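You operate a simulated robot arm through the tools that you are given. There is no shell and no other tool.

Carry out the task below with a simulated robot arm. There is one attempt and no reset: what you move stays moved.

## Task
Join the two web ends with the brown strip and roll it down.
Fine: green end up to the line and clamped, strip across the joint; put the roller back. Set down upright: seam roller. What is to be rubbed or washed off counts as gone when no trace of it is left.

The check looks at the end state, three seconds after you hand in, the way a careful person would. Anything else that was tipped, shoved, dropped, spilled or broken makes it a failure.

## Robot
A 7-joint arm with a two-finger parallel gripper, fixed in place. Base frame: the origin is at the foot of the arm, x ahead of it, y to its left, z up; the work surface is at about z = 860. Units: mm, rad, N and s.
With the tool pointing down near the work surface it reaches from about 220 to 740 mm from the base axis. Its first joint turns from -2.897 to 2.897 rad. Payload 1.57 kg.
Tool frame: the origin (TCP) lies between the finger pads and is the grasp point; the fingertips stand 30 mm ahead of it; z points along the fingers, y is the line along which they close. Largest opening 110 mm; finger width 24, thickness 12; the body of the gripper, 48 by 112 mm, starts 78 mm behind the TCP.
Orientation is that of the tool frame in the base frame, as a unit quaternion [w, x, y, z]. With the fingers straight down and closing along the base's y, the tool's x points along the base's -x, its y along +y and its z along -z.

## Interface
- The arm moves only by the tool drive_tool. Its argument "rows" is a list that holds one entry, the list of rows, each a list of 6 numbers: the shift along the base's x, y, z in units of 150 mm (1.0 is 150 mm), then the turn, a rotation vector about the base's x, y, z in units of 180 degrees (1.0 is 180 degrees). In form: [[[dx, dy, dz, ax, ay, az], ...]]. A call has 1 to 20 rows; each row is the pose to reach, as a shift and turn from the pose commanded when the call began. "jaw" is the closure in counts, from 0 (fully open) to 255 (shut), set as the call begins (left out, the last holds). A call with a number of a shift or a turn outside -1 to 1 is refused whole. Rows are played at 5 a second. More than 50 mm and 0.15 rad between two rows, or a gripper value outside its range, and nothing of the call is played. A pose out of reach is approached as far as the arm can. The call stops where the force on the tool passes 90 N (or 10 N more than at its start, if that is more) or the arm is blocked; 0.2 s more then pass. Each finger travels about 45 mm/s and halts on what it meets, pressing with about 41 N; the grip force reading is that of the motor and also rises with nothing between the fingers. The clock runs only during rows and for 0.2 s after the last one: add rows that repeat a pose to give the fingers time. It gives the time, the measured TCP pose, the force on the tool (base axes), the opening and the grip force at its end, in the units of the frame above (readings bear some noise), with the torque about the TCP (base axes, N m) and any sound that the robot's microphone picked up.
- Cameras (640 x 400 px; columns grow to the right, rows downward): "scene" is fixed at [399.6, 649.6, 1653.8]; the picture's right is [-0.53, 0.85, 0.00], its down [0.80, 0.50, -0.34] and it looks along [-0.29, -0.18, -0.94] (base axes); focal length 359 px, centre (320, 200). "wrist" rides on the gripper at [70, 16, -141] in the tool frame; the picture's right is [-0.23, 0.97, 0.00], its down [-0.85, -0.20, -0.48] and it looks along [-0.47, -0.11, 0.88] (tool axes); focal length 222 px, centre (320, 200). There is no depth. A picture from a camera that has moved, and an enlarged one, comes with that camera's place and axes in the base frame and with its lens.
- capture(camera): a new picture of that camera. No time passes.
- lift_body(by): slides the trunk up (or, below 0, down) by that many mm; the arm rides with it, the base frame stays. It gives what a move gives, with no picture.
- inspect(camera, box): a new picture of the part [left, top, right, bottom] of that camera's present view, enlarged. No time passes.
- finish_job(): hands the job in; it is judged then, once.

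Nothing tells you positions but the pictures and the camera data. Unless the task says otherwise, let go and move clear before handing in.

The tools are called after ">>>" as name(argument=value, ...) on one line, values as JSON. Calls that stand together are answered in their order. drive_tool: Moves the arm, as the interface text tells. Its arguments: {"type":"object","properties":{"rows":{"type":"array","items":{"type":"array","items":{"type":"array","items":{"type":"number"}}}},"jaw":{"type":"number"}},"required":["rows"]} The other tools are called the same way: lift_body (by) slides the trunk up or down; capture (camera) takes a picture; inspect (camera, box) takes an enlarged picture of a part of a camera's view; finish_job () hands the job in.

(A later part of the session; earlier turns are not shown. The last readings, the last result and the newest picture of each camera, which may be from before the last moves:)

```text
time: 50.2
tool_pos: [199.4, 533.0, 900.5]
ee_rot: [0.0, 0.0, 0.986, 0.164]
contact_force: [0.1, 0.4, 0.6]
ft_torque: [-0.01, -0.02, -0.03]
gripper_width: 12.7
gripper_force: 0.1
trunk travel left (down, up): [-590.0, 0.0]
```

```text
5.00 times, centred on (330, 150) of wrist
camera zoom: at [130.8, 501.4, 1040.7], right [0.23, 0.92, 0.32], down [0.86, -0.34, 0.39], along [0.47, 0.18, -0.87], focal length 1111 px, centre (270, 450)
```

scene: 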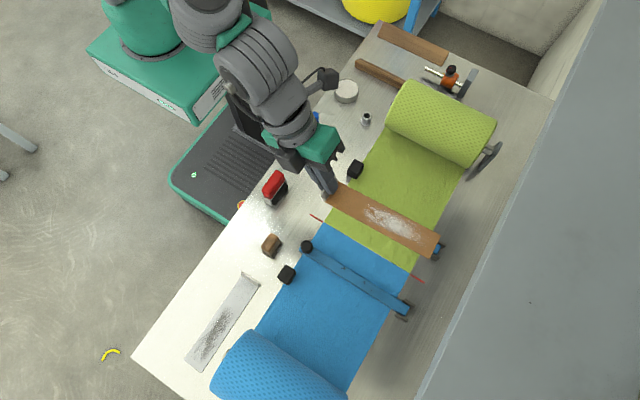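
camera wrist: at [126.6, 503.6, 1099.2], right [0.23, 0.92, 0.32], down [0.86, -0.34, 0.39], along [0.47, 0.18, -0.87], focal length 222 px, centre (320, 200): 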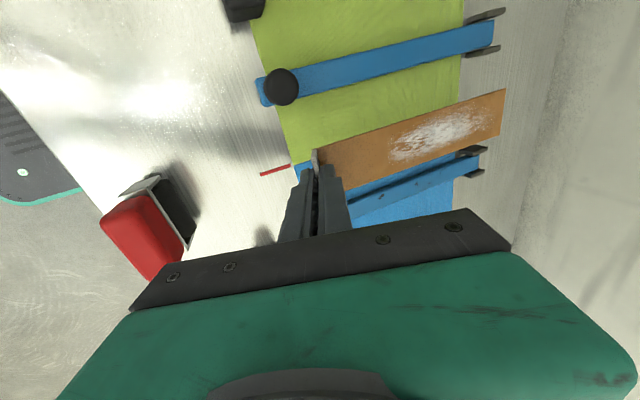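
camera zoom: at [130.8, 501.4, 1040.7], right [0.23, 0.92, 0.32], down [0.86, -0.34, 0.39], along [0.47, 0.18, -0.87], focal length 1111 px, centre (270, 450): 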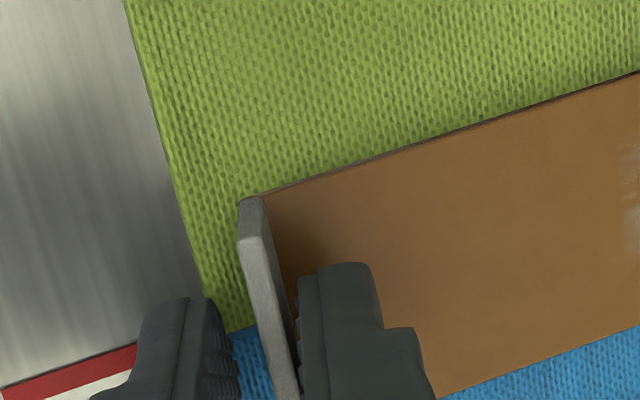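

The strip is released and stays flat. I'll retreat along the axis, straighten the tool and head over to the roller.

>>> drive_tool(rows=[[[0, -0.022, 0.063, 0, 0, 0], [0, -0.054, 0.158, 0, 0, 0], [0, -0.098, 0.284, 0, 0, 0], [0, -0.14, 0.41, 0, 0, 0], [0, -0.2, 0.7, -0.03, 0, 0], [0, -0.4, 0.8, -0.065, 0, 0], [0, -0.6, 0.8, -0.1053, 0, 0], [0, -0.85, 0.8, -0.1053, 0, 0], [0, -0.85, 0.8, -0.1053, 0, 0]]])

>>> capture(camera="scene")

>>> capture(camera="wrist")

```text
time: 52.2
tool_pos: [199.2, 405.6, 1021.6]
ee_rot: [0.0, 0.0, 1.0, 0.001]
contact_force: [-0.1, 0.4, -0.5]
ft_torque: [-0.01, -0.01, 0.04]
gripper_width: 12.6
gripper_force: 0.1
trunk travel left (down, up): [-590.0, 0.0]
```

```text
taken
```

scene: 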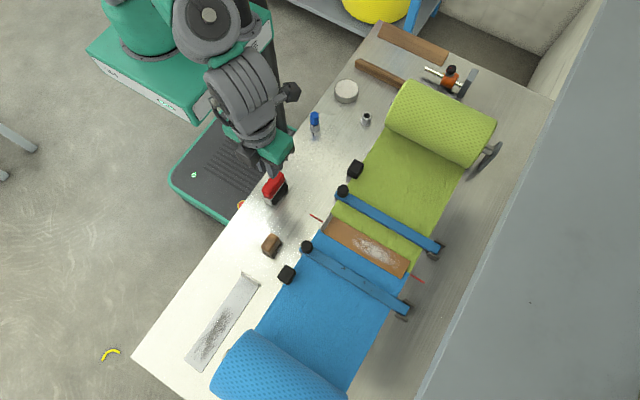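

```text
taken
camera wrist: at [130.6, 420.6, 1162.7], right [0.23, 0.97, 0.0], down [0.86, -0.2, 0.48], along [0.47, -0.11, -0.88], focal length 222 px, centre (320, 200)
```

wrist: 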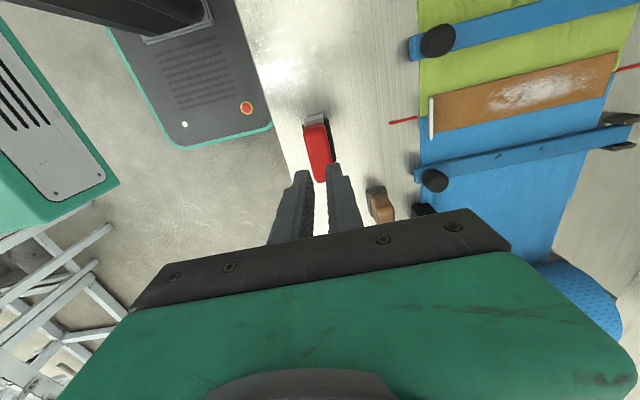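

The strip lies flat across the joint. I'll now measure the roller precisely from both cameras.

>>> inspect(camera="wrist", box=[270, 100, 390, 190])

>>> inspect(camera="scene", box=[240, 150, 320, 215])

>>> drive_tool(rows=[[[0, 0, 0, 0, 0, 0]]], jaw=120)

>>> drive_tool(rows=[[[0, 0, 0, 0, 0, 0], [0, 0, 0, 0, 0, 0]]])

```text
4.44 times, centred on (330, 145) of wrist
camera zoom: at [130.6, 420.6, 1162.7], right [0.23, 0.97, 0.0], down [0.86, -0.2, 0.48], along [0.47, -0.11, -0.88], focal length 987 px, centre (276, 444)
```

zoom: 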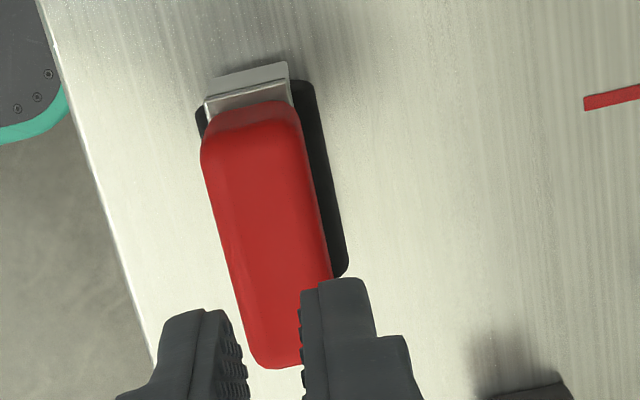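

```text
6.15 times, centred on (280, 182) of scene
camera zoom: at [399.6, 649.6, 1653.8], right [-0.53, 0.85, 0.0], down [0.8, 0.5, -0.34], along [-0.29, -0.18, -0.94], focal length 2211 px, centre (566, 308)
```

zoom: 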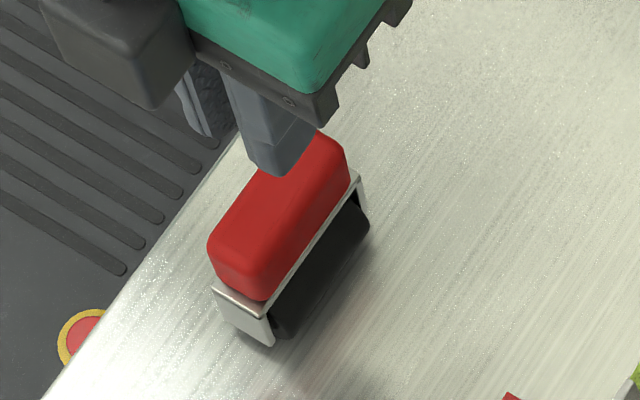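

```text
time: 52.6
tool_pos: [200.0, 405.8, 1020.6]
ee_rot: [-0.001, 0.0, 1.0, 0.001]
contact_force: [-0.5, 0.2, -0.3]
ft_torque: [-0.01, 0.02, 0.02]
gripper_width: 46.5
gripper_force: 0.0
trunk travel left (down, up): [-590.0, 0.0]
```

```text
time: 53.2
tool_pos: [198.9, 406.9, 1020.0]
ee_rot: [0.001, -0.001, 1.0, 0.0]
contact_force: [-0.2, 1.0, 0.0]
ft_torque: [0.0, -0.01, 0.03]
gripper_width: 58.2
gripper_force: 0.0
trunk travel left (down, up): [-590.0, 0.0]
```

Triangulation shows the roller is taller than I thought: yoke top at z≈916, red handle top at z≈940, centre (199, 406). The TCP is already right above it, so I'll descend to z≈949 and check.

>>> drive_tool(rows=[[[0, 0, -0.15, 0, 0, 0], [0, 0, -0.3, 0, 0, 0], [0, 0, -0.42, 0, 0, 0], [0, 0, -0.475, 0, 0, 0], [0, 0, -0.475, 0, 0, 0]]])

>>> inspect(camera="wrist", box=[260, 90, 400, 190])

>>> inspect(camera="scene", box=[240, 150, 320, 215])

```text
time: 54.4
tool_pos: [198.8, 406.1, 951.5]
ee_rot: [0.0, 0.0, 1.0, -0.001]
contact_force: [0.4, -0.4, 0.9]
ft_torque: [0.01, 0.02, 0.04]
gripper_width: 58.4
gripper_force: 0.1
trunk travel left (down, up): [-590.0, 0.0]
```

```text
4.00 times, centred on (330, 140) of wrist
camera zoom: at [130.4, 421.2, 1092.2], right [0.23, 0.97, 0.0], down [0.86, -0.2, 0.48], along [0.47, -0.11, -0.88], focal length 888 px, centre (280, 440)
```

zoom: 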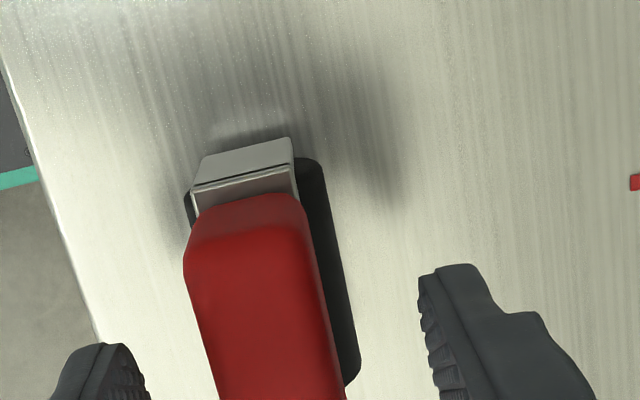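

```text
6.15 times, centred on (280, 182) of scene
camera zoom: at [399.6, 649.6, 1653.8], right [-0.53, 0.85, 0.0], down [0.8, 0.5, -0.34], along [-0.29, -0.18, -0.94], focal length 2211 px, centre (566, 308)
```

zoom: 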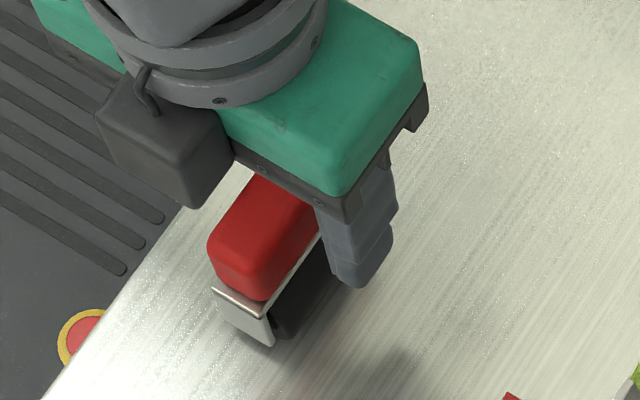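

The handle is centred between the fingers. I'll lower 4 mm more and close on it.

>>> drive_tool(rows=[[[0, 0, -0.015, 0, 0, 0], [0, 0, -0.03, 0, 0, 0], [0, 0, -0.03, 0, 0, 0]]])

>>> drive_tool(rows=[[[0, 0, 0, 0, 0, 0], [0, 0, 0, 0, 0, 0], [0, 0, 0, 0, 0, 0], [0, 0, 0, 0, 0, 0], [0, 0, 0, 0, 0, 0]]], jaw=255)

>>> inspect(camera="wrist", box=[260, 90, 400, 190])

>>> inspect(camera="scene", box=[240, 150, 320, 215])

```text
time: 55.2
tool_pos: [199.2, 406.4, 945.9]
ee_rot: [0.0, 0.0, 1.0, 0.001]
contact_force: [-1.0, 0.2, -0.2]
ft_torque: [0.01, -0.01, 0.0]
gripper_width: 58.0
gripper_force: 0.1
trunk travel left (down, up): [-590.0, 0.0]
```

```text
time: 56.4
tool_pos: [200.3, 407.3, 945.5]
ee_rot: [0.001, 0.0, 1.0, 0.001]
contact_force: [0.2, -2.6, 0.3]
ft_torque: [-0.18, -0.04, 0.04]
gripper_width: 23.6
gripper_force: 36.1
trunk travel left (down, up): [-590.0, 0.0]
```

```text
4.00 times, centred on (330, 140) of wrist
camera zoom: at [130.7, 421.2, 1087.7], right [0.23, 0.97, 0.0], down [0.86, -0.2, 0.48], along [0.47, -0.11, -0.88], focal length 888 px, centre (280, 440)
```

zoom: 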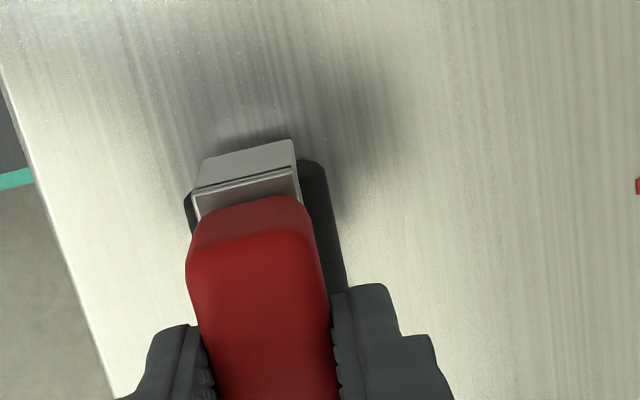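

```text
6.15 times, centred on (280, 182) of scene
camera zoom: at [399.6, 649.6, 1653.8], right [-0.53, 0.85, 0.0], down [0.8, 0.5, -0.34], along [-0.29, -0.18, -0.94], focal length 2211 px, centre (566, 308)
```

zoom: 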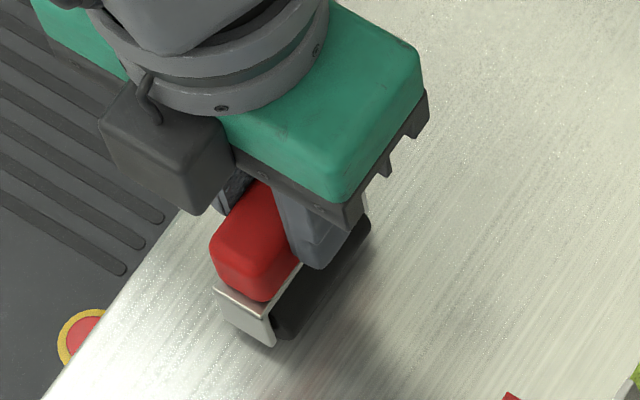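

The roller is gripped at 23.6 mm and its home pose is TCP ≈ (199.5, 406.5, 945.5). I'll lift it and carry it over the near end of the strip, tilting the tool outward 22° for reach. That tilt is about the roll's own axis.

>>> drive_tool(rows=[[[0, 0, 0.1, 0, 0, 0], [0, 0, 0.3, 0, 0, 0], [0, 0, 0.5, 0, 0, 0]]])

>>> drive_tool(rows=[[[-0.01, 0.15, 0, 0.03, 0, 0], [-0.02, 0.35, 0, 0.06, 0, 0], [-0.025, 0.55, 0, 0.09, 0, 0], [-0.027, 0.75, 0, 0.1222, 0, 0], [-0.027, 0.893, 0, 0.1222, 0, 0], [-0.027, 0.893, 0, 0.1222, 0, 0]]])

>>> capture(camera="scene")

>>> capture(camera="wrist")

```text
time: 57.2
tool_pos: [200.0, 406.7, 1021.5]
ee_rot: [0.001, 0.0, 1.0, -0.001]
contact_force: [-0.5, 0.4, -2.9]
ft_torque: [0.0, 0.01, -0.02]
gripper_width: 23.7
gripper_force: 35.7
trunk travel left (down, up): [-590.0, 0.0]
```

```text
time: 58.6
tool_pos: [195.4, 540.3, 1021.1]
ee_rot: [-0.001, 0.0, 0.981, 0.192]
contact_force: [-0.1, 0.5, -2.0]
ft_torque: [-0.01, 0.01, 0.02]
gripper_width: 23.5
gripper_force: 36.2
trunk travel left (down, up): [-590.0, 0.0]
```

```text
taken
```

scene: 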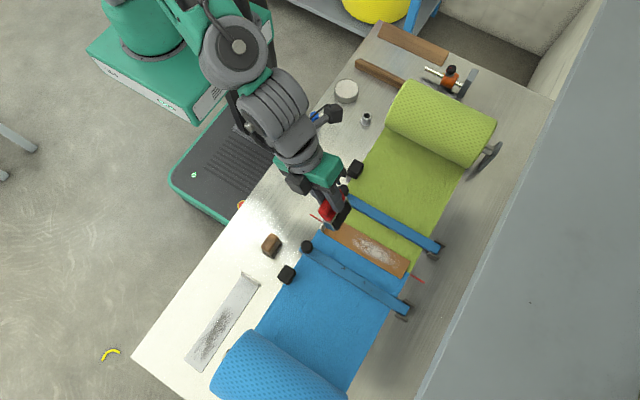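

```text
taken
camera wrist: at [126.2, 501.3, 1158.5], right [0.23, 0.9, 0.37], down [0.85, -0.37, 0.37], along [0.47, 0.23, -0.85], focal length 222 px, centre (320, 200)
```

wrist: 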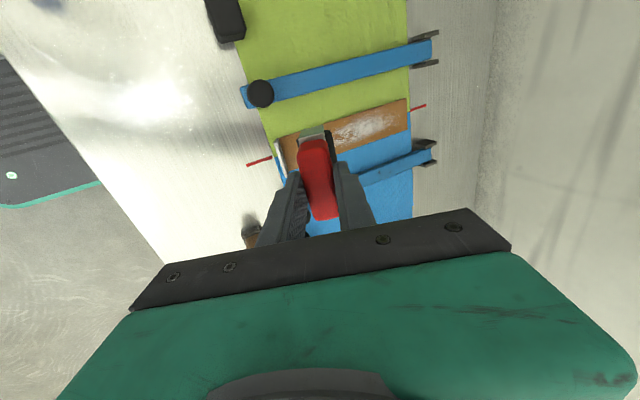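

The roller is held over the strip's near end, with the roll centre at about y=566. I'll lower to just above the strip.

>>> drive_tool(rows=[[[0, 0, -0.15, 0, 0, 0], [0, 0, -0.3, 0, 0, 0], [0, 0, -0.42, 0, 0, 0], [0, 0, -0.42, 0, 0, 0]]])

>>> inspect(camera="scene", box=[290, 180, 410, 270])

>>> inspect(camera="wrist", box=[230, 80, 430, 220])

```text
time: 59.6
tool_pos: [194.1, 539.5, 958.7]
ee_rot: [-0.001, 0.0, 0.982, 0.191]
contact_force: [0.8, 0.2, -4.0]
ft_torque: [-0.05, 0.0, 0.02]
gripper_width: 23.8
gripper_force: 35.5
trunk travel left (down, up): [-590.0, 0.0]
```

```text
4.44 times, centred on (350, 225) of scene
camera zoom: at [399.6, 649.6, 1653.8], right [-0.53, 0.85, 0.0], down [0.8, 0.5, -0.34], along [-0.29, -0.18, -0.94], focal length 1597 px, centre (187, 89)
```

zoom: 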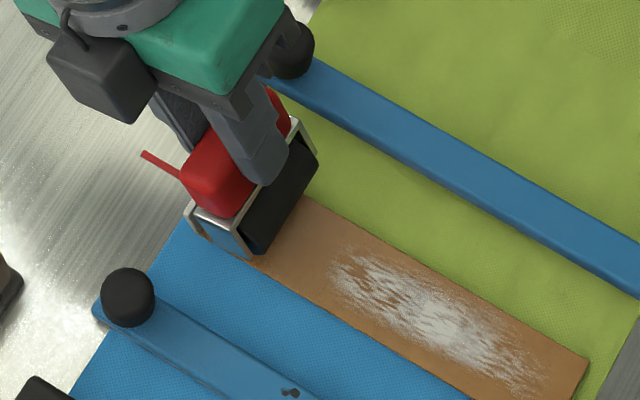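

```text
2.86 times, centred on (330, 150) of wrist
camera zoom: at [124.9, 501.5, 1095.8], right [0.23, 0.9, 0.37], down [0.86, -0.36, 0.37], along [0.47, 0.23, -0.85], focal length 635 px, centre (291, 343)
```

zoom: 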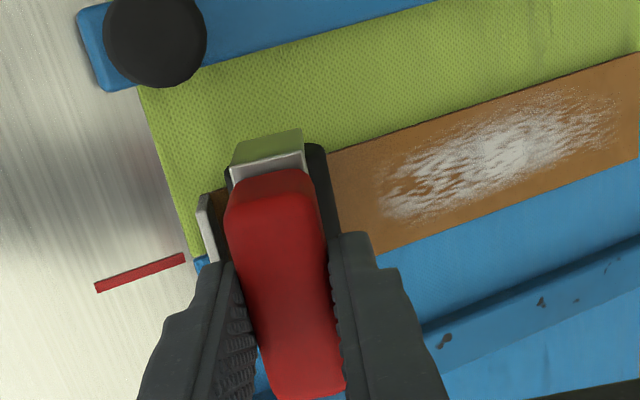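

The roll spans the strip width and clears the tab. I'll lower slowly to contact.

>>> drive_tool(rows=[[[0, 0, -0.02, 0, 0, 0], [0, 0, -0.04, 0, 0, 0], [0, 0, -0.055, 0, 0, 0], [0, 0, -0.07, 0, 0, 0], [0, 0, -0.07, 0, 0, 0]]])

```text
time: 60.8
tool_pos: [194.5, 541.9, 952.4]
ee_rot: [0.002, 0.0, 0.981, 0.196]
contact_force: [-2.7, -2.1, 26.5]
ft_torque: [0.44, -1.26, -0.18]
gripper_width: 23.4
gripper_force: 35.3
trunk travel left (down, up): [-590.0, 0.0]
```

There is 26 N of contact, but the torque suggests it is off-centre in x. I'll look before rolling.

>>> inspect(camera="scene", box=[310, 195, 370, 245])

>>> inspect(camera="wrist", box=[230, 80, 430, 220])

>>> capture(camera="scene")

```text
8.00 times, centred on (340, 220) of scene
camera zoom: at [399.6, 649.6, 1653.8], right [-0.53, 0.85, 0.0], down [0.8, 0.5, -0.34], along [-0.29, -0.18, -0.94], focal length 2874 px, centre (160, 40)
```

zoom: 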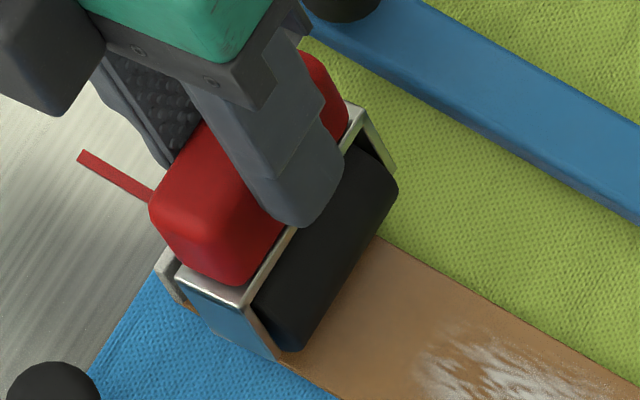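

```text
2.86 times, centred on (330, 150) of wrist
camera zoom: at [125.8, 501.1, 1089.2], right [0.23, 0.9, 0.38], down [0.85, -0.37, 0.37], along [0.47, 0.24, -0.85], focal length 635 px, centre (291, 343)
```

zoom: 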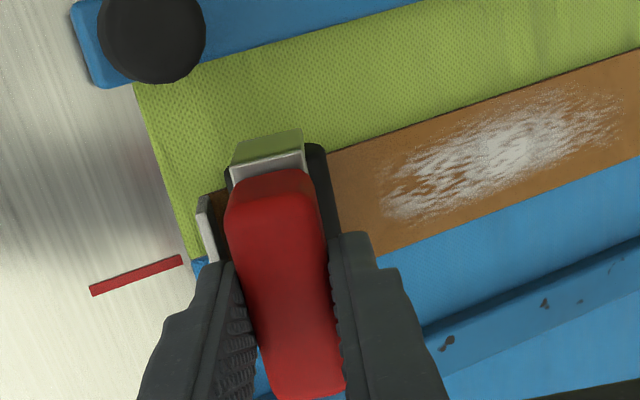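

```text
taken
```

scene: 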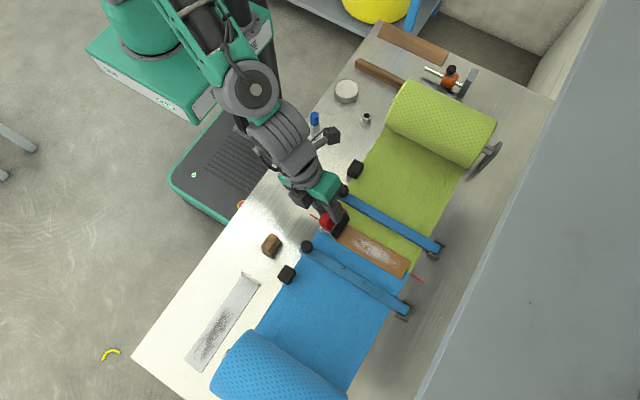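

I'll lift off a few mm and check the roller's attitude in the grip.

>>> drive_tool(rows=[[[0, 0, 0.04, 0, 0, 0], [0, 0, 0.1, 0, 0, 0], [0, 0, 0.1, 0, 0, 0]]])

>>> inspect(camera="scene", box=[310, 185, 370, 235])

>>> inspect(camera="wrist", box=[280, 110, 400, 190])

```text
time: 61.6
tool_pos: [196.2, 539.1, 960.7]
ee_rot: [-0.001, 0.001, 0.982, 0.19]
contact_force: [-0.3, 0.0, -2.7]
ft_torque: [-0.08, -0.03, 0.03]
gripper_width: 23.3
gripper_force: 35.7
trunk travel left (down, up): [-590.0, 0.0]
```

```text
8.00 times, centred on (340, 210) of scene
camera zoom: at [399.6, 649.6, 1653.8], right [-0.53, 0.85, 0.0], down [0.8, 0.5, -0.34], along [-0.29, -0.18, -0.94], focal length 2874 px, centre (160, 120)
```

zoom: 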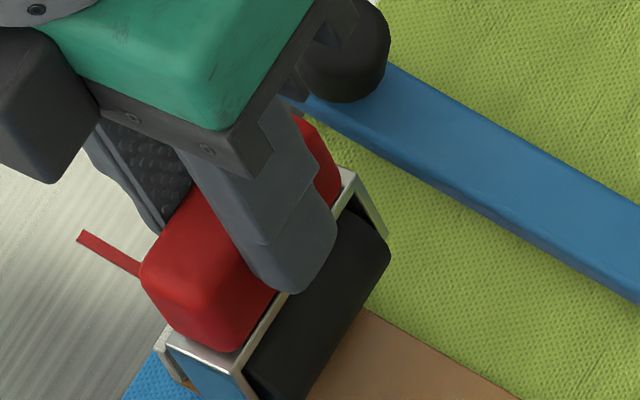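

```text
5.00 times, centred on (340, 150) of wrist
camera zoom: at [126.4, 500.8, 1098.2], right [0.23, 0.9, 0.36], down [0.86, -0.36, 0.37], along [0.47, 0.22, -0.86], focal length 1111 px, centre (220, 450)
```

zoom: 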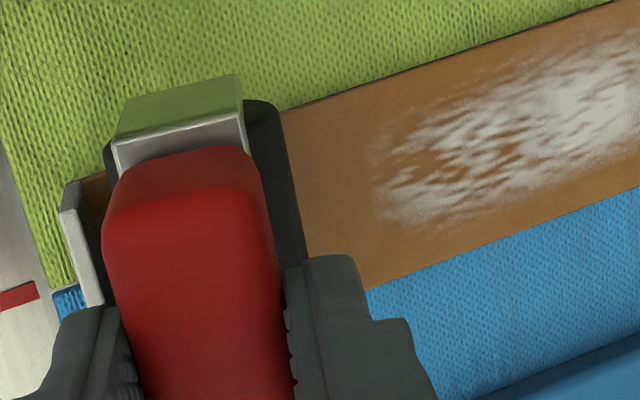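

In free air the torque is zero, so something is off-centre in the contact. I'll move further along the strip (y≈640) and touch lightly there to compare.

>>> drive_tool(rows=[[[0, 0.2, 0.02, 0, 0, 0], [0, 0.4, 0.02, 0, 0, 0], [0, 0.5, 0.02, 0, 0, 0], [0, 0.5, -0.03, 0, 0, 0], [0, 0.5, -0.06, 0, 0, 0], [0, 0.5, -0.075, 0, 0, 0], [0, 0.5, -0.075, 0, 0, 0]]])

>>> drive_tool(rows=[[[0, 0, 0, 0, 0, 0]]])

>>> inspect(camera="scene", box=[320, 190, 440, 290])

```text
time: 63.2
tool_pos: [195.2, 616.2, 953.7]
ee_rot: [0.001, -0.001, 0.981, 0.194]
contact_force: [-0.1, 0.3, 9.1]
ft_torque: [0.22, 0.19, 0.0]
gripper_width: 23.5
gripper_force: 36.6
trunk travel left (down, up): [-590.0, 0.0]
```

```text
time: 63.6
tool_pos: [195.9, 615.5, 952.5]
ee_rot: [0.001, 0.0, 0.981, 0.194]
contact_force: [-0.1, 2.1, 12.1]
ft_torque: [0.4, -0.49, 0.02]
gripper_width: 23.4
gripper_force: 36.0
trunk travel left (down, up): [-590.0, 0.0]
```

```text
4.00 times, centred on (380, 240) of scene
camera zoom: at [399.6, 649.6, 1653.8], right [-0.53, 0.85, 0.0], down [0.8, 0.5, -0.34], along [-0.29, -0.18, -0.94], focal length 1437 px, centre (80, 40)
```

zoom: 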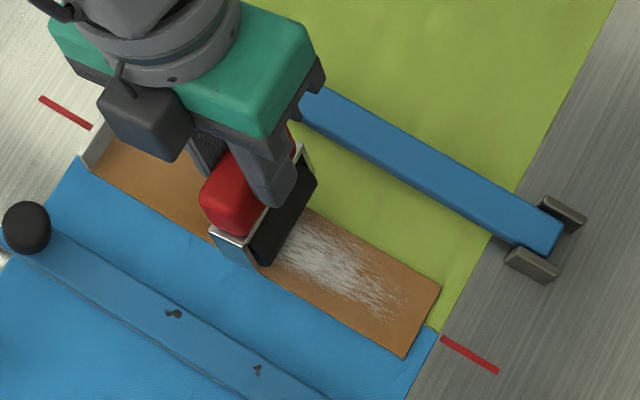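

Here the torque just fluctuates around zero, so it's ordinary line-contact rocking and the roll sits properly. I'll press to about 30 N and roll toward the far end.

>>> drive_tool(rows=[[[0, 0, -0.014, 0, 0, 0], [0, 0.06, -0.014, 0, 0, 0], [0, 0.12, -0.014, 0, 0, 0], [0, 0.18, -0.014, 0, 0, 0], [0, 0.24, -0.014, 0, 0, 0], [0, 0.3, -0.014, 0, 0, 0]]])

>>> inspect(camera="scene", box=[320, 190, 440, 290])

```text
time: 65.0
tool_pos: [194.5, 655.7, 949.3]
ee_rot: [-0.001, 0.0, 0.982, 0.191]
contact_force: [1.2, -5.7, 11.6]
ft_torque: [-0.12, 0.44, 0.13]
gripper_width: 23.4
gripper_force: 35.8
trunk travel left (down, up): [-590.0, 0.0]
```

```text
4.00 times, centred on (380, 240) of scene
camera zoom: at [399.6, 649.6, 1653.8], right [-0.53, 0.85, 0.0], down [0.8, 0.5, -0.34], along [-0.29, -0.18, -0.94], focal length 1437 px, centre (80, 40)
```

zoom: 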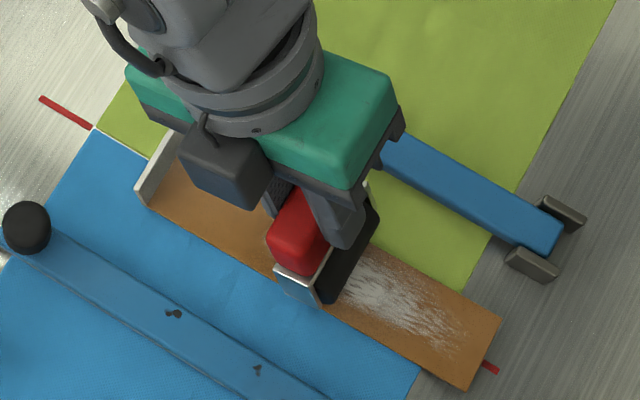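

The strip was dragged about 35 mm along +y because the roll has rotational drag and my pressure was too light and too fast. I'll drag it back the same way with light contact, then check, and afterwards roll with more pressure and more slowly.

>>> drive_tool(rows=[[[0, -0.06, 0, 0, 0, 0], [0, -0.12, 0, 0, 0, 0], [0, -0.18, 0, 0, 0, 0], [0, -0.24, 0, 0, 0, 0], [0, -0.24, 0, 0, 0, 0]]])

>>> inspect(camera="scene", box=[320, 190, 440, 290])

```text
time: 66.2
tool_pos: [195.3, 621.5, 949.7]
ee_rot: [0.0, 0.0, 0.982, 0.19]
contact_force: [-0.1, 2.3, 8.7]
ft_torque: [0.37, 0.13, -0.01]
gripper_width: 23.7
gripper_force: 36.2
trunk travel left (down, up): [-590.0, 0.0]
```

```text
4.00 times, centred on (380, 240) of scene
camera zoom: at [399.6, 649.6, 1653.8], right [-0.53, 0.85, 0.0], down [0.8, 0.5, -0.34], along [-0.29, -0.18, -0.94], focal length 1437 px, centre (80, 40)
```

zoom: 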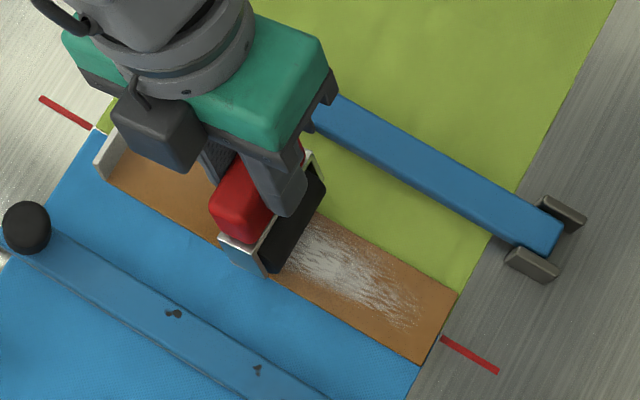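

The far end is now at y≈753, about 9–10 mm still to go. One more small drag.

>>> drive_tool(rows=[[[0, -0.04, 0, 0, 0, 0], [0, -0.075, 0, 0, 0, 0], [0, -0.075, 0, 0, 0, 0]]])

>>> inspect(camera="scene", box=[320, 190, 440, 290])

```text
time: 67.0
tool_pos: [195.1, 613.6, 951.4]
ee_rot: [0.0, 0.0, 0.981, 0.192]
contact_force: [-1.0, 5.3, 6.5]
ft_torque: [0.64, 0.4, -0.19]
gripper_width: 23.5
gripper_force: 35.4
trunk travel left (down, up): [-590.0, 0.0]
```

```text
4.00 times, centred on (380, 240) of scene
camera zoom: at [399.6, 649.6, 1653.8], right [-0.53, 0.85, 0.0], down [0.8, 0.5, -0.34], along [-0.29, -0.18, -0.94], focal length 1437 px, centre (80, 40)
```

zoom: 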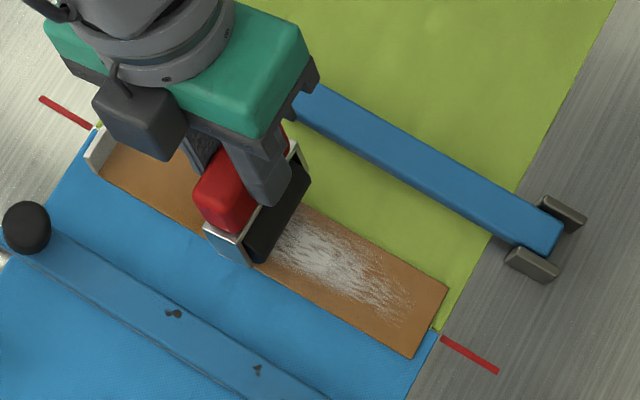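

The strip is within about 3 mm of centre again. I'll now press harder and see the force before moving.

>>> drive_tool(rows=[[[0, 0, -0.015, 0, 0, 0], [0, 0, -0.03, 0, 0, 0], [0, 0, -0.03, 0, 0, 0], [0, 0, -0.03, 0, 0, 0]]])

```text
time: 68.0
tool_pos: [194.7, 612.9, 948.9]
ee_rot: [0.001, 0.0, 0.981, 0.195]
contact_force: [-3.7, -3.2, 36.4]
ft_torque: [0.45, 0.76, 0.12]
gripper_width: 23.4
gripper_force: 36.0
trunk travel left (down, up): [-590.0, 0.0]
```

36 N so far. I'll add a bit more and roll slowly toward the near end, 20 mm as a test.

>>> drive_tool(rows=[[[0, 0, -0.012, 0, 0, 0], [0, -0.0133, -0.014, 0, 0, 0], [0, -0.0267, -0.014, 0, 0, 0], [0, -0.04, -0.014, 0, 0, 0], [0, -0.0533, -0.014, 0, 0, 0], [0, -0.0667, -0.014, 0, 0, 0], [0, -0.08, -0.014, 0, 0, 0], [0, -0.0933, -0.014, 0, 0, 0], [0, -0.1067, -0.014, 0, 0, 0], [0, -0.12, -0.014, 0, 0, 0], [0, -0.1333, -0.014, 0, 0, 0]]])

>>> inspect(camera="scene", box=[320, 190, 440, 290])

```text
time: 70.4
tool_pos: [194.8, 595.7, 947.2]
ee_rot: [0.002, 0.0, 0.981, 0.196]
contact_force: [-6.3, 13.5, 28.0]
ft_torque: [2.15, -0.07, 0.43]
gripper_width: 28.8
gripper_force: 38.7
trunk travel left (down, up): [-590.0, 0.0]
```

```text
4.00 times, centred on (380, 240) of scene
camera zoom: at [399.6, 649.6, 1653.8], right [-0.53, 0.85, 0.0], down [0.8, 0.5, -0.34], along [-0.29, -0.18, -0.94], focal length 1437 px, centre (80, 40)
```

zoom: 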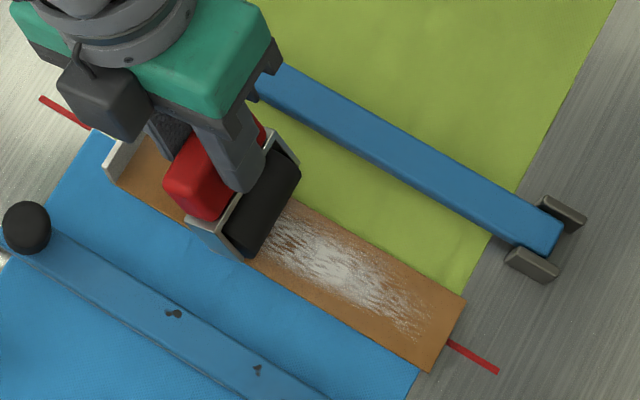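

Pressing with the tool tilted is twisting the handle in the grip: the opening grew to 28.8 mm and the strip slid +y. I'll lift off now and inspect the roller and strip.

>>> drive_tool(rows=[[[0, 0, 0.04, 0, 0, 0], [0, 0, 0.12, 0, 0, 0], [0, 0, 0.25, 0, 0, 0], [0, 0, 0.25, 0, 0, 0]]])

>>> inspect(camera="scene", box=[310, 160, 450, 290])

>>> inspect(camera="wrist", box=[260, 90, 420, 200])

```text
time: 71.4
tool_pos: [194.9, 591.3, 977.6]
ee_rot: [-0.001, 0.001, 0.982, 0.189]
contact_force: [0.4, 0.8, -2.1]
ft_torque: [-0.06, 0.0, 0.01]
gripper_width: 23.7
gripper_force: 35.2
trunk travel left (down, up): [-590.0, 0.0]
```

```text
3.08 times, centred on (380, 225) of scene
camera zoom: at [399.6, 649.6, 1653.8], right [-0.53, 0.85, 0.0], down [0.8, 0.5, -0.34], along [-0.29, -0.18, -0.94], focal length 1106 px, centre (135, 123)
```

zoom: 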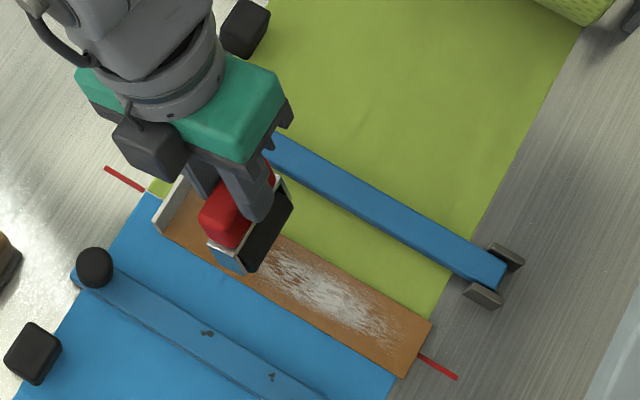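

```text
3.64 times, centred on (340, 145) of wrist
camera zoom: at [125.7, 552.6, 1115.7], right [0.23, 0.9, 0.36], down [0.86, -0.36, 0.37], along [0.47, 0.23, -0.86], focal length 808 px, centre (247, 400)
```

zoom: 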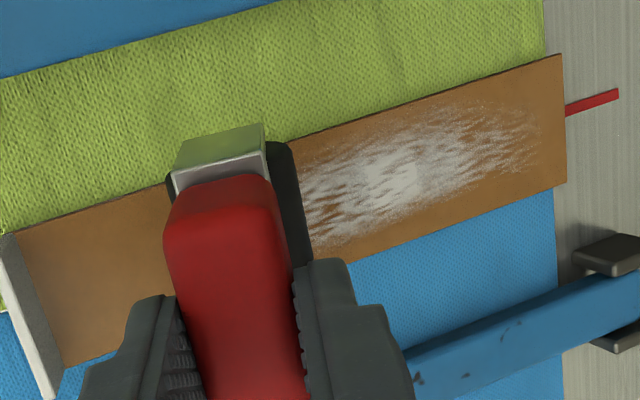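

After lifting, the grip re-seated at 23.7 mm. The strip's far end is now at y≈757.5, needing about -14 mm. I'll look closely at the roll's shape to understand why it drags.

>>> inspect(camera="scene", box=[345, 200, 385, 235])

>>> inspect(camera="wrist", box=[290, 115, 350, 155])

```text
11.43 times, centred on (365, 218) of scene
camera zoom: at [399.6, 649.6, 1653.8], right [-0.53, 0.85, 0.0], down [0.8, 0.5, -0.34], along [-0.29, -0.18, -0.94], focal length 4106 px, centre (-194, 0)
```

zoom: 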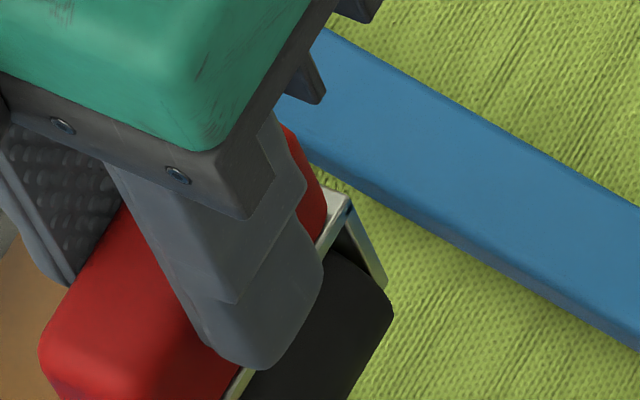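

```text
10.00 times, centred on (320, 135) of wrist
camera zoom: at [125.7, 552.6, 1115.7], right [0.23, 0.9, 0.36], down [0.86, -0.36, 0.37], along [0.47, 0.23, -0.86], focal length 2221 px, centre (320, 850)
```

zoom: 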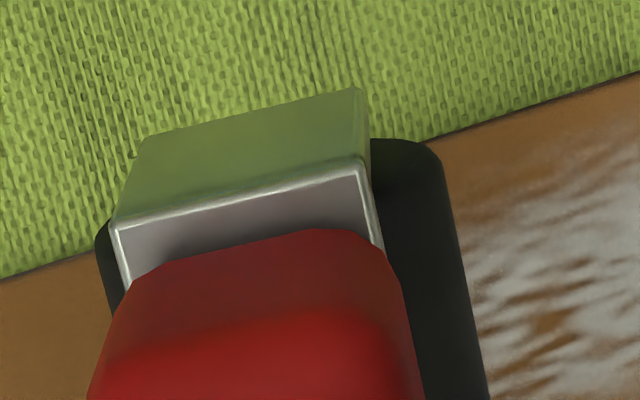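

The roll is a rounded cylinder, so it should roll but has drag. I'll use a vertical tool, so pressing puts no torque on the grip. First I'll straighten and go over mid-strip.

>>> drive_tool(rows=[[[0, 0.1, 0.07, -0.03, 0, 0], [0, 0.2, 0.07, -0.06, 0, 0], [0, 0.3, 0.07, -0.09, 0, 0], [0, 0.4, 0.07, -0.12, 0, 0], [0, 0.4, 0, -0.12, 0, 0], [0, 0.4, 0, -0.12, 0, 0]]])

>>> inspect(camera="scene", box=[310, 160, 450, 290])

>>> inspect(camera="wrist", box=[260, 90, 420, 200])

```text
time: 72.8
tool_pos: [196.1, 653.0, 980.1]
ee_rot: [0.0, 0.0, 1.0, 0.004]
contact_force: [0.6, 0.5, -2.1]
ft_torque: [0.0, 0.02, 0.0]
gripper_width: 23.6
gripper_force: 36.1
trunk travel left (down, up): [-590.0, 0.0]
```

```text
3.08 times, centred on (380, 225) of scene
camera zoom: at [399.6, 649.6, 1653.8], right [-0.53, 0.85, 0.0], down [0.8, 0.5, -0.34], along [-0.29, -0.18, -0.94], focal length 1106 px, centre (135, 123)
```

zoom: 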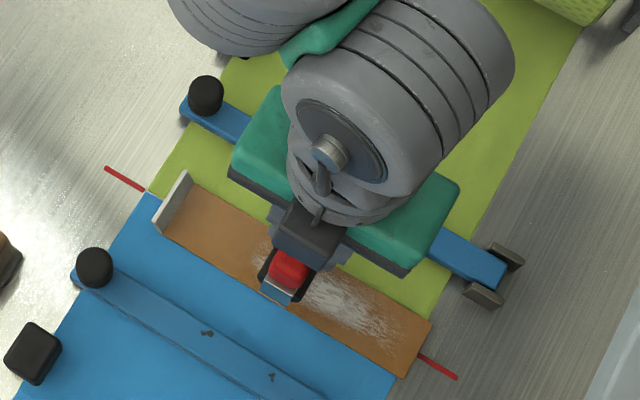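

```text
3.64 times, centred on (340, 145) of wrist
camera zoom: at [126.7, 667.2, 1122.3], right [0.23, 0.97, 0.01], down [0.86, -0.2, 0.48], along [0.47, -0.1, -0.88], focal length 808 px, centre (247, 400)
```

zoom: 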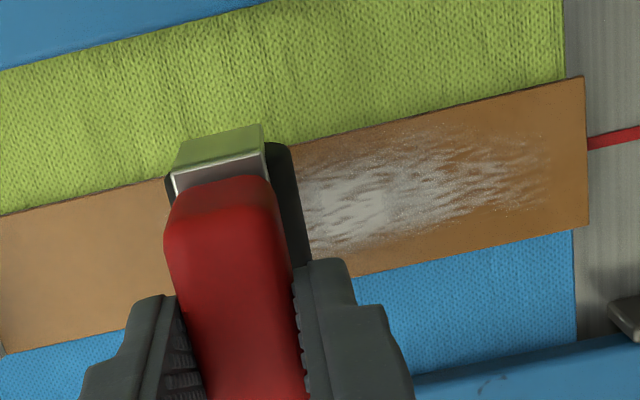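

The tool is vertical over mid-strip. I'll lower to light contact.

>>> drive_tool(rows=[[[0, 0, -0.08, 0, 0, 0], [0, 0, -0.14, 0, 0, 0], [0, 0, -0.165, 0, 0, 0], [0, 0, -0.18, 0, 0, 0], [0, 0, -0.18, 0, 0, 0]]])

>>> drive_tool(rows=[[[0, 0, 0, 0, 0, 0]]])

```text
time: 74.0
tool_pos: [196.6, 652.1, 959.5]
ee_rot: [0.001, 0.0, 1.0, 0.009]
contact_force: [-0.1, -0.8, 32.2]
ft_torque: [-0.4, -0.12, -0.03]
gripper_width: 23.6
gripper_force: 34.8
trunk travel left (down, up): [-590.0, 0.0]
```

```text
time: 74.4
tool_pos: [195.4, 653.8, 958.7]
ee_rot: [0.001, 0.0, 1.0, 0.009]
contact_force: [0.4, 2.9, 37.8]
ft_torque: [-0.09, -0.24, 0.0]
gripper_width: 23.6
gripper_force: 36.2
trunk travel left (down, up): [-590.0, 0.0]
```

Vertical contact is well centred at about 35 N with negligible torque. I'll test a slow roll toward -y, 15 mm, and check for strip motion.

>>> drive_tool(rows=[[[0, -0.01, 0, 0, 0, 0], [0, -0.02, 0, 0, 0, 0], [0, -0.03, 0, 0, 0, 0], [0, -0.04, 0, 0, 0, 0], [0, -0.05, 0, 0, 0, 0], [0, -0.06, 0, 0, 0, 0], [0, -0.07, 0, 0, 0, 0], [0, -0.08, 0, 0, 0, 0], [0, -0.09, 0, 0, 0, 0], [0, -0.1, 0, 0, 0, 0]]])

>>> inspect(camera="scene", box=[310, 160, 450, 290])

```text
time: 76.6
tool_pos: [196.3, 641.8, 958.7]
ee_rot: [0.003, 0.0, 1.0, 0.011]
contact_force: [-1.9, 19.5, 35.8]
ft_torque: [1.29, 0.07, 0.04]
gripper_width: 23.4
gripper_force: 35.2
trunk travel left (down, up): [-590.0, 0.0]
```

```text
3.08 times, centred on (380, 225) of scene
camera zoom: at [399.6, 649.6, 1653.8], right [-0.53, 0.85, 0.0], down [0.8, 0.5, -0.34], along [-0.29, -0.18, -0.94], focal length 1106 px, centre (135, 123)
```

zoom: 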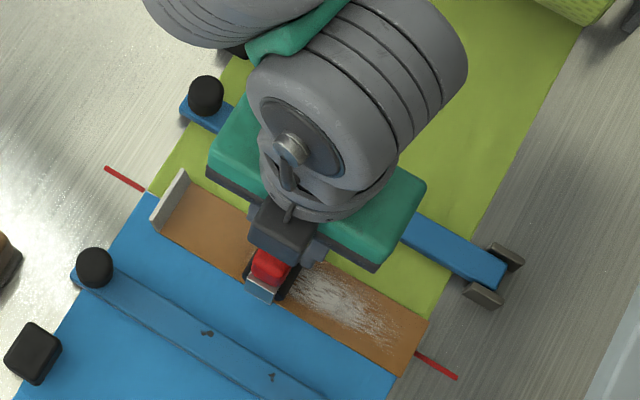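

The roll is effectively locked: drag of about 0.5×N, with the strip creeping along. So instead of dragging I'll press it down step by step, lifting between steps. First I'll ease the pressure and nudge the strip back the remaining ~11 mm.

>>> drive_tool(rows=[[[0, 0, 0.012, 0, 0, 0], [0, -0.015, 0.016, 0, 0, 0], [0, -0.03, 0.016, 0, 0, 0], [0, -0.045, 0.016, 0, 0, 0], [0, -0.045, 0.016, 0, 0, 0]]])

>>> inspect(camera="scene", box=[380, 235, 440, 290])

```text
time: 77.8
tool_pos: [196.9, 633.2, 959.2]
ee_rot: [0.0, 0.0, 1.0, 0.008]
contact_force: [-0.1, 14.1, 29.4]
ft_torque: [0.98, -0.18, 0.03]
gripper_width: 23.8
gripper_force: 36.1
trunk travel left (down, up): [-590.0, 0.0]
```

```text
7.27 times, centred on (410, 262) of scene
camera zoom: at [399.6, 649.6, 1653.8], right [-0.53, 0.85, 0.0], down [0.8, 0.5, -0.34], along [-0.29, -0.18, -0.94], focal length 2613 px, centre (-334, -254)
```

zoom: 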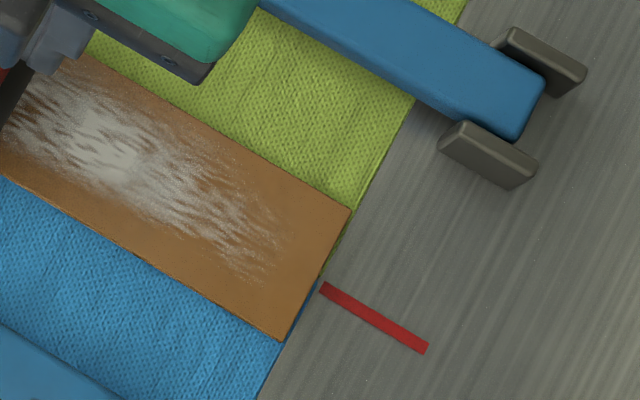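

About 10 mm remains. Continuing the same drag.

>>> drive_tool(rows=[[[0, -0.015, 0.004, 0, 0, 0], [0, -0.03, 0.006, 0, 0, 0], [0, -0.045, 0.006, 0, 0, 0], [0, -0.06, 0.006, 0, 0, 0], [0, -0.07, 0.006, 0, 0, 0]]])

>>> inspect(camera="scene", box=[380, 235, 440, 290])

```text
time: 79.0
tool_pos: [195.1, 622.4, 959.7]
ee_rot: [0.001, 0.0, 1.0, 0.007]
contact_force: [1.6, 16.7, 25.7]
ft_torque: [1.16, -0.19, 0.09]
gripper_width: 24.0
gripper_force: 35.9
trunk travel left (down, up): [-590.0, 0.0]
```

```text
7.27 times, centred on (410, 262) of scene
camera zoom: at [399.6, 649.6, 1653.8], right [-0.53, 0.85, 0.0], down [0.8, 0.5, -0.34], along [-0.29, -0.18, -0.94], focal length 2613 px, centre (-334, -254)
```

zoom: 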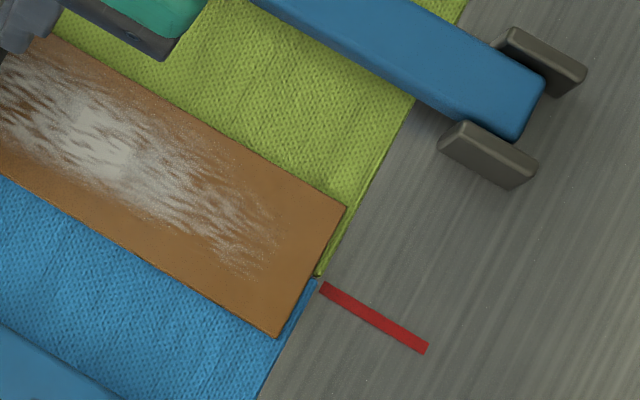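

This time the strip moved only about 1.5 mm while the roll slid over it. It's still about 8 mm off-centre along the joint. I'll lift a little and use the roll's side to push the tab back in -y, with no downward load.

>>> drive_tool(rows=[[[0, 0.03, 0.03, 0, 0, 0], [0, 0.02, 0.08, 0, 0, 0], [0, -0.1, 0.08, 0, 0, 0], [0, -0.25, 0.08, 0, 0, 0], [0, -0.25, 0.055, 0, 0, 0], [0, -0.25, 0.055, 0, 0, 0]]])

>>> inspect(camera="scene", box=[310, 180, 440, 290])

>>> inspect(camera="wrist", box=[230, 90, 410, 210])

```text
time: 80.4
tool_pos: [194.9, 581.5, 963.9]
ee_rot: [0.0, 0.0, 1.0, 0.004]
contact_force: [-0.5, 1.4, -2.5]
ft_torque: [-0.01, -0.01, 0.0]
gripper_width: 23.3
gripper_force: 35.3
trunk travel left (down, up): [-590.0, 0.0]
```

```text
3.64 times, centred on (375, 235) of scene
camera zoom: at [399.6, 649.6, 1653.8], right [-0.53, 0.85, 0.0], down [0.8, 0.5, -0.34], along [-0.29, -0.18, -0.94], focal length 1306 px, centre (120, 73)
```

zoom: 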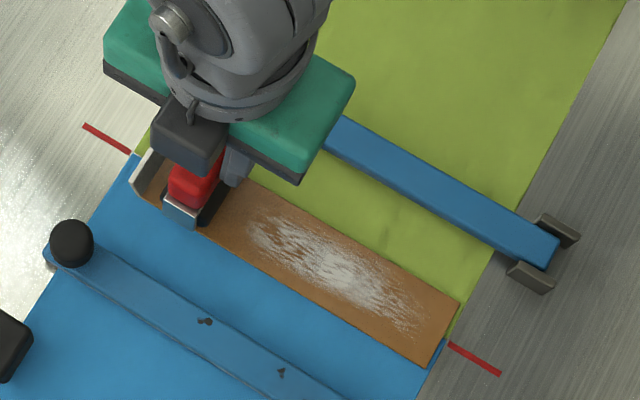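

```text
3.33 times, centred on (320, 150) of wrist
camera zoom: at [126.3, 596.8, 1106.2], right [0.23, 0.97, 0.01], down [0.86, -0.2, 0.48], along [0.47, -0.1, -0.88], focal length 740 px, centre (320, 367)
```

zoom: 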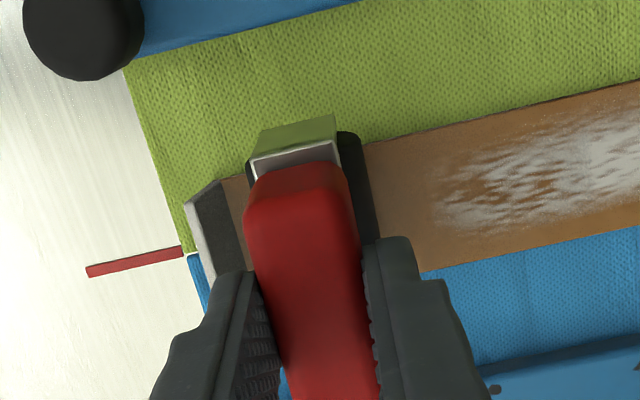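

I'll zoom in on the tab end and the roller before pushing.

>>> inspect(camera="scene", box=[325, 205, 375, 245])

>>> inspect(camera="wrist", box=[270, 130, 340, 180])

```text
10.00 times, centred on (350, 225) of scene
camera zoom: at [399.6, 649.6, 1653.8], right [-0.53, 0.85, 0.0], down [0.8, 0.5, -0.34], along [-0.29, -0.18, -0.94], focal length 3593 px, centre (20, -50)
```

zoom: 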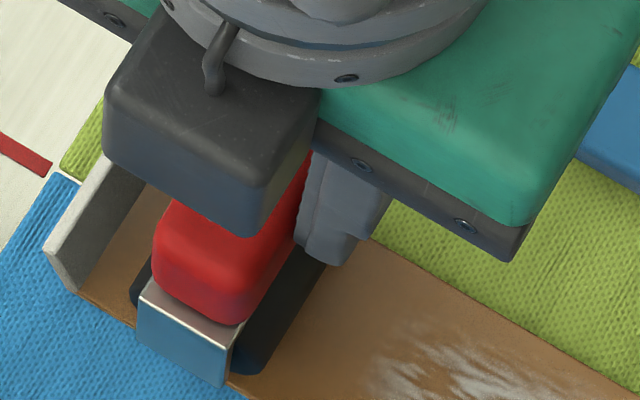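

```text
8.00 times, centred on (305, 155) of wrist
camera zoom: at [126.3, 596.8, 1106.2], right [0.23, 0.97, 0.01], down [0.86, -0.2, 0.48], along [0.47, -0.1, -0.88], focal length 1777 px, centre (440, 560)
```

zoom: 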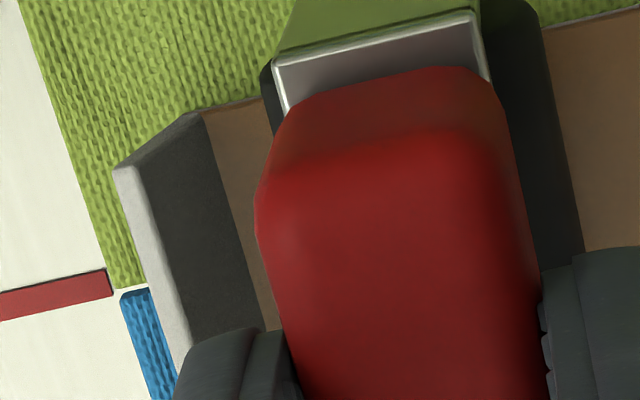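

The tab is intact, and the roll is a few mm above the strip. I'll push slowly toward the tab.

>>> drive_tool(rows=[[[0, -0.03, 0, 0, 0, 0], [0, -0.06, 0, 0, 0, 0], [0, -0.09, 0, 0, 0, 0], [0, -0.12, 0, 0, 0, 0], [0, -0.14, 0, 0, 0, 0], [0, -0.14, 0, 0, 0, 0]]])

>>> inspect(camera="scene", box=[325, 205, 375, 245])

>>> inspect(camera="scene", box=[380, 235, 440, 290])

```text
time: 81.8
tool_pos: [195.3, 564.6, 965.3]
ee_rot: [0.0, -0.001, 1.0, 0.005]
contact_force: [0.2, 6.6, 1.5]
ft_torque: [0.59, 0.03, -0.11]
gripper_width: 23.4
gripper_force: 35.9
trunk travel left (down, up): [-590.0, 0.0]
```

```text
10.00 times, centred on (350, 225) of scene
camera zoom: at [399.6, 649.6, 1653.8], right [-0.53, 0.85, 0.0], down [0.8, 0.5, -0.34], along [-0.29, -0.18, -0.94], focal length 3593 px, centre (20, -50)
```

zoom: 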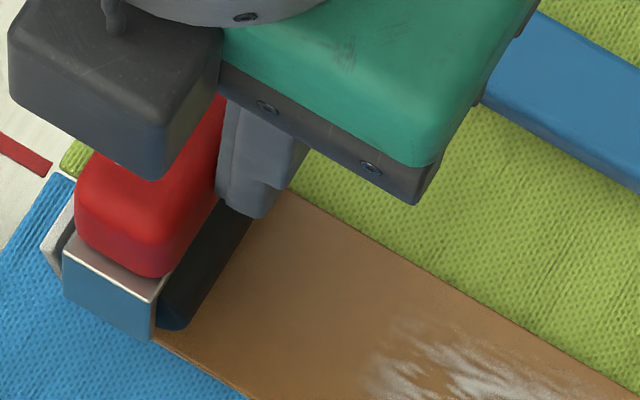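

```text
7.27 times, centred on (410, 262) of scene
camera zoom: at [399.6, 649.6, 1653.8], right [-0.53, 0.85, 0.0], down [0.8, 0.5, -0.34], along [-0.29, -0.18, -0.94], focal length 2613 px, centre (-334, -254)
```

zoom: 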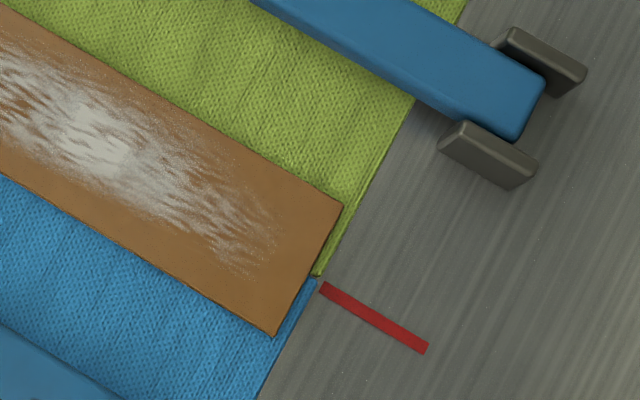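

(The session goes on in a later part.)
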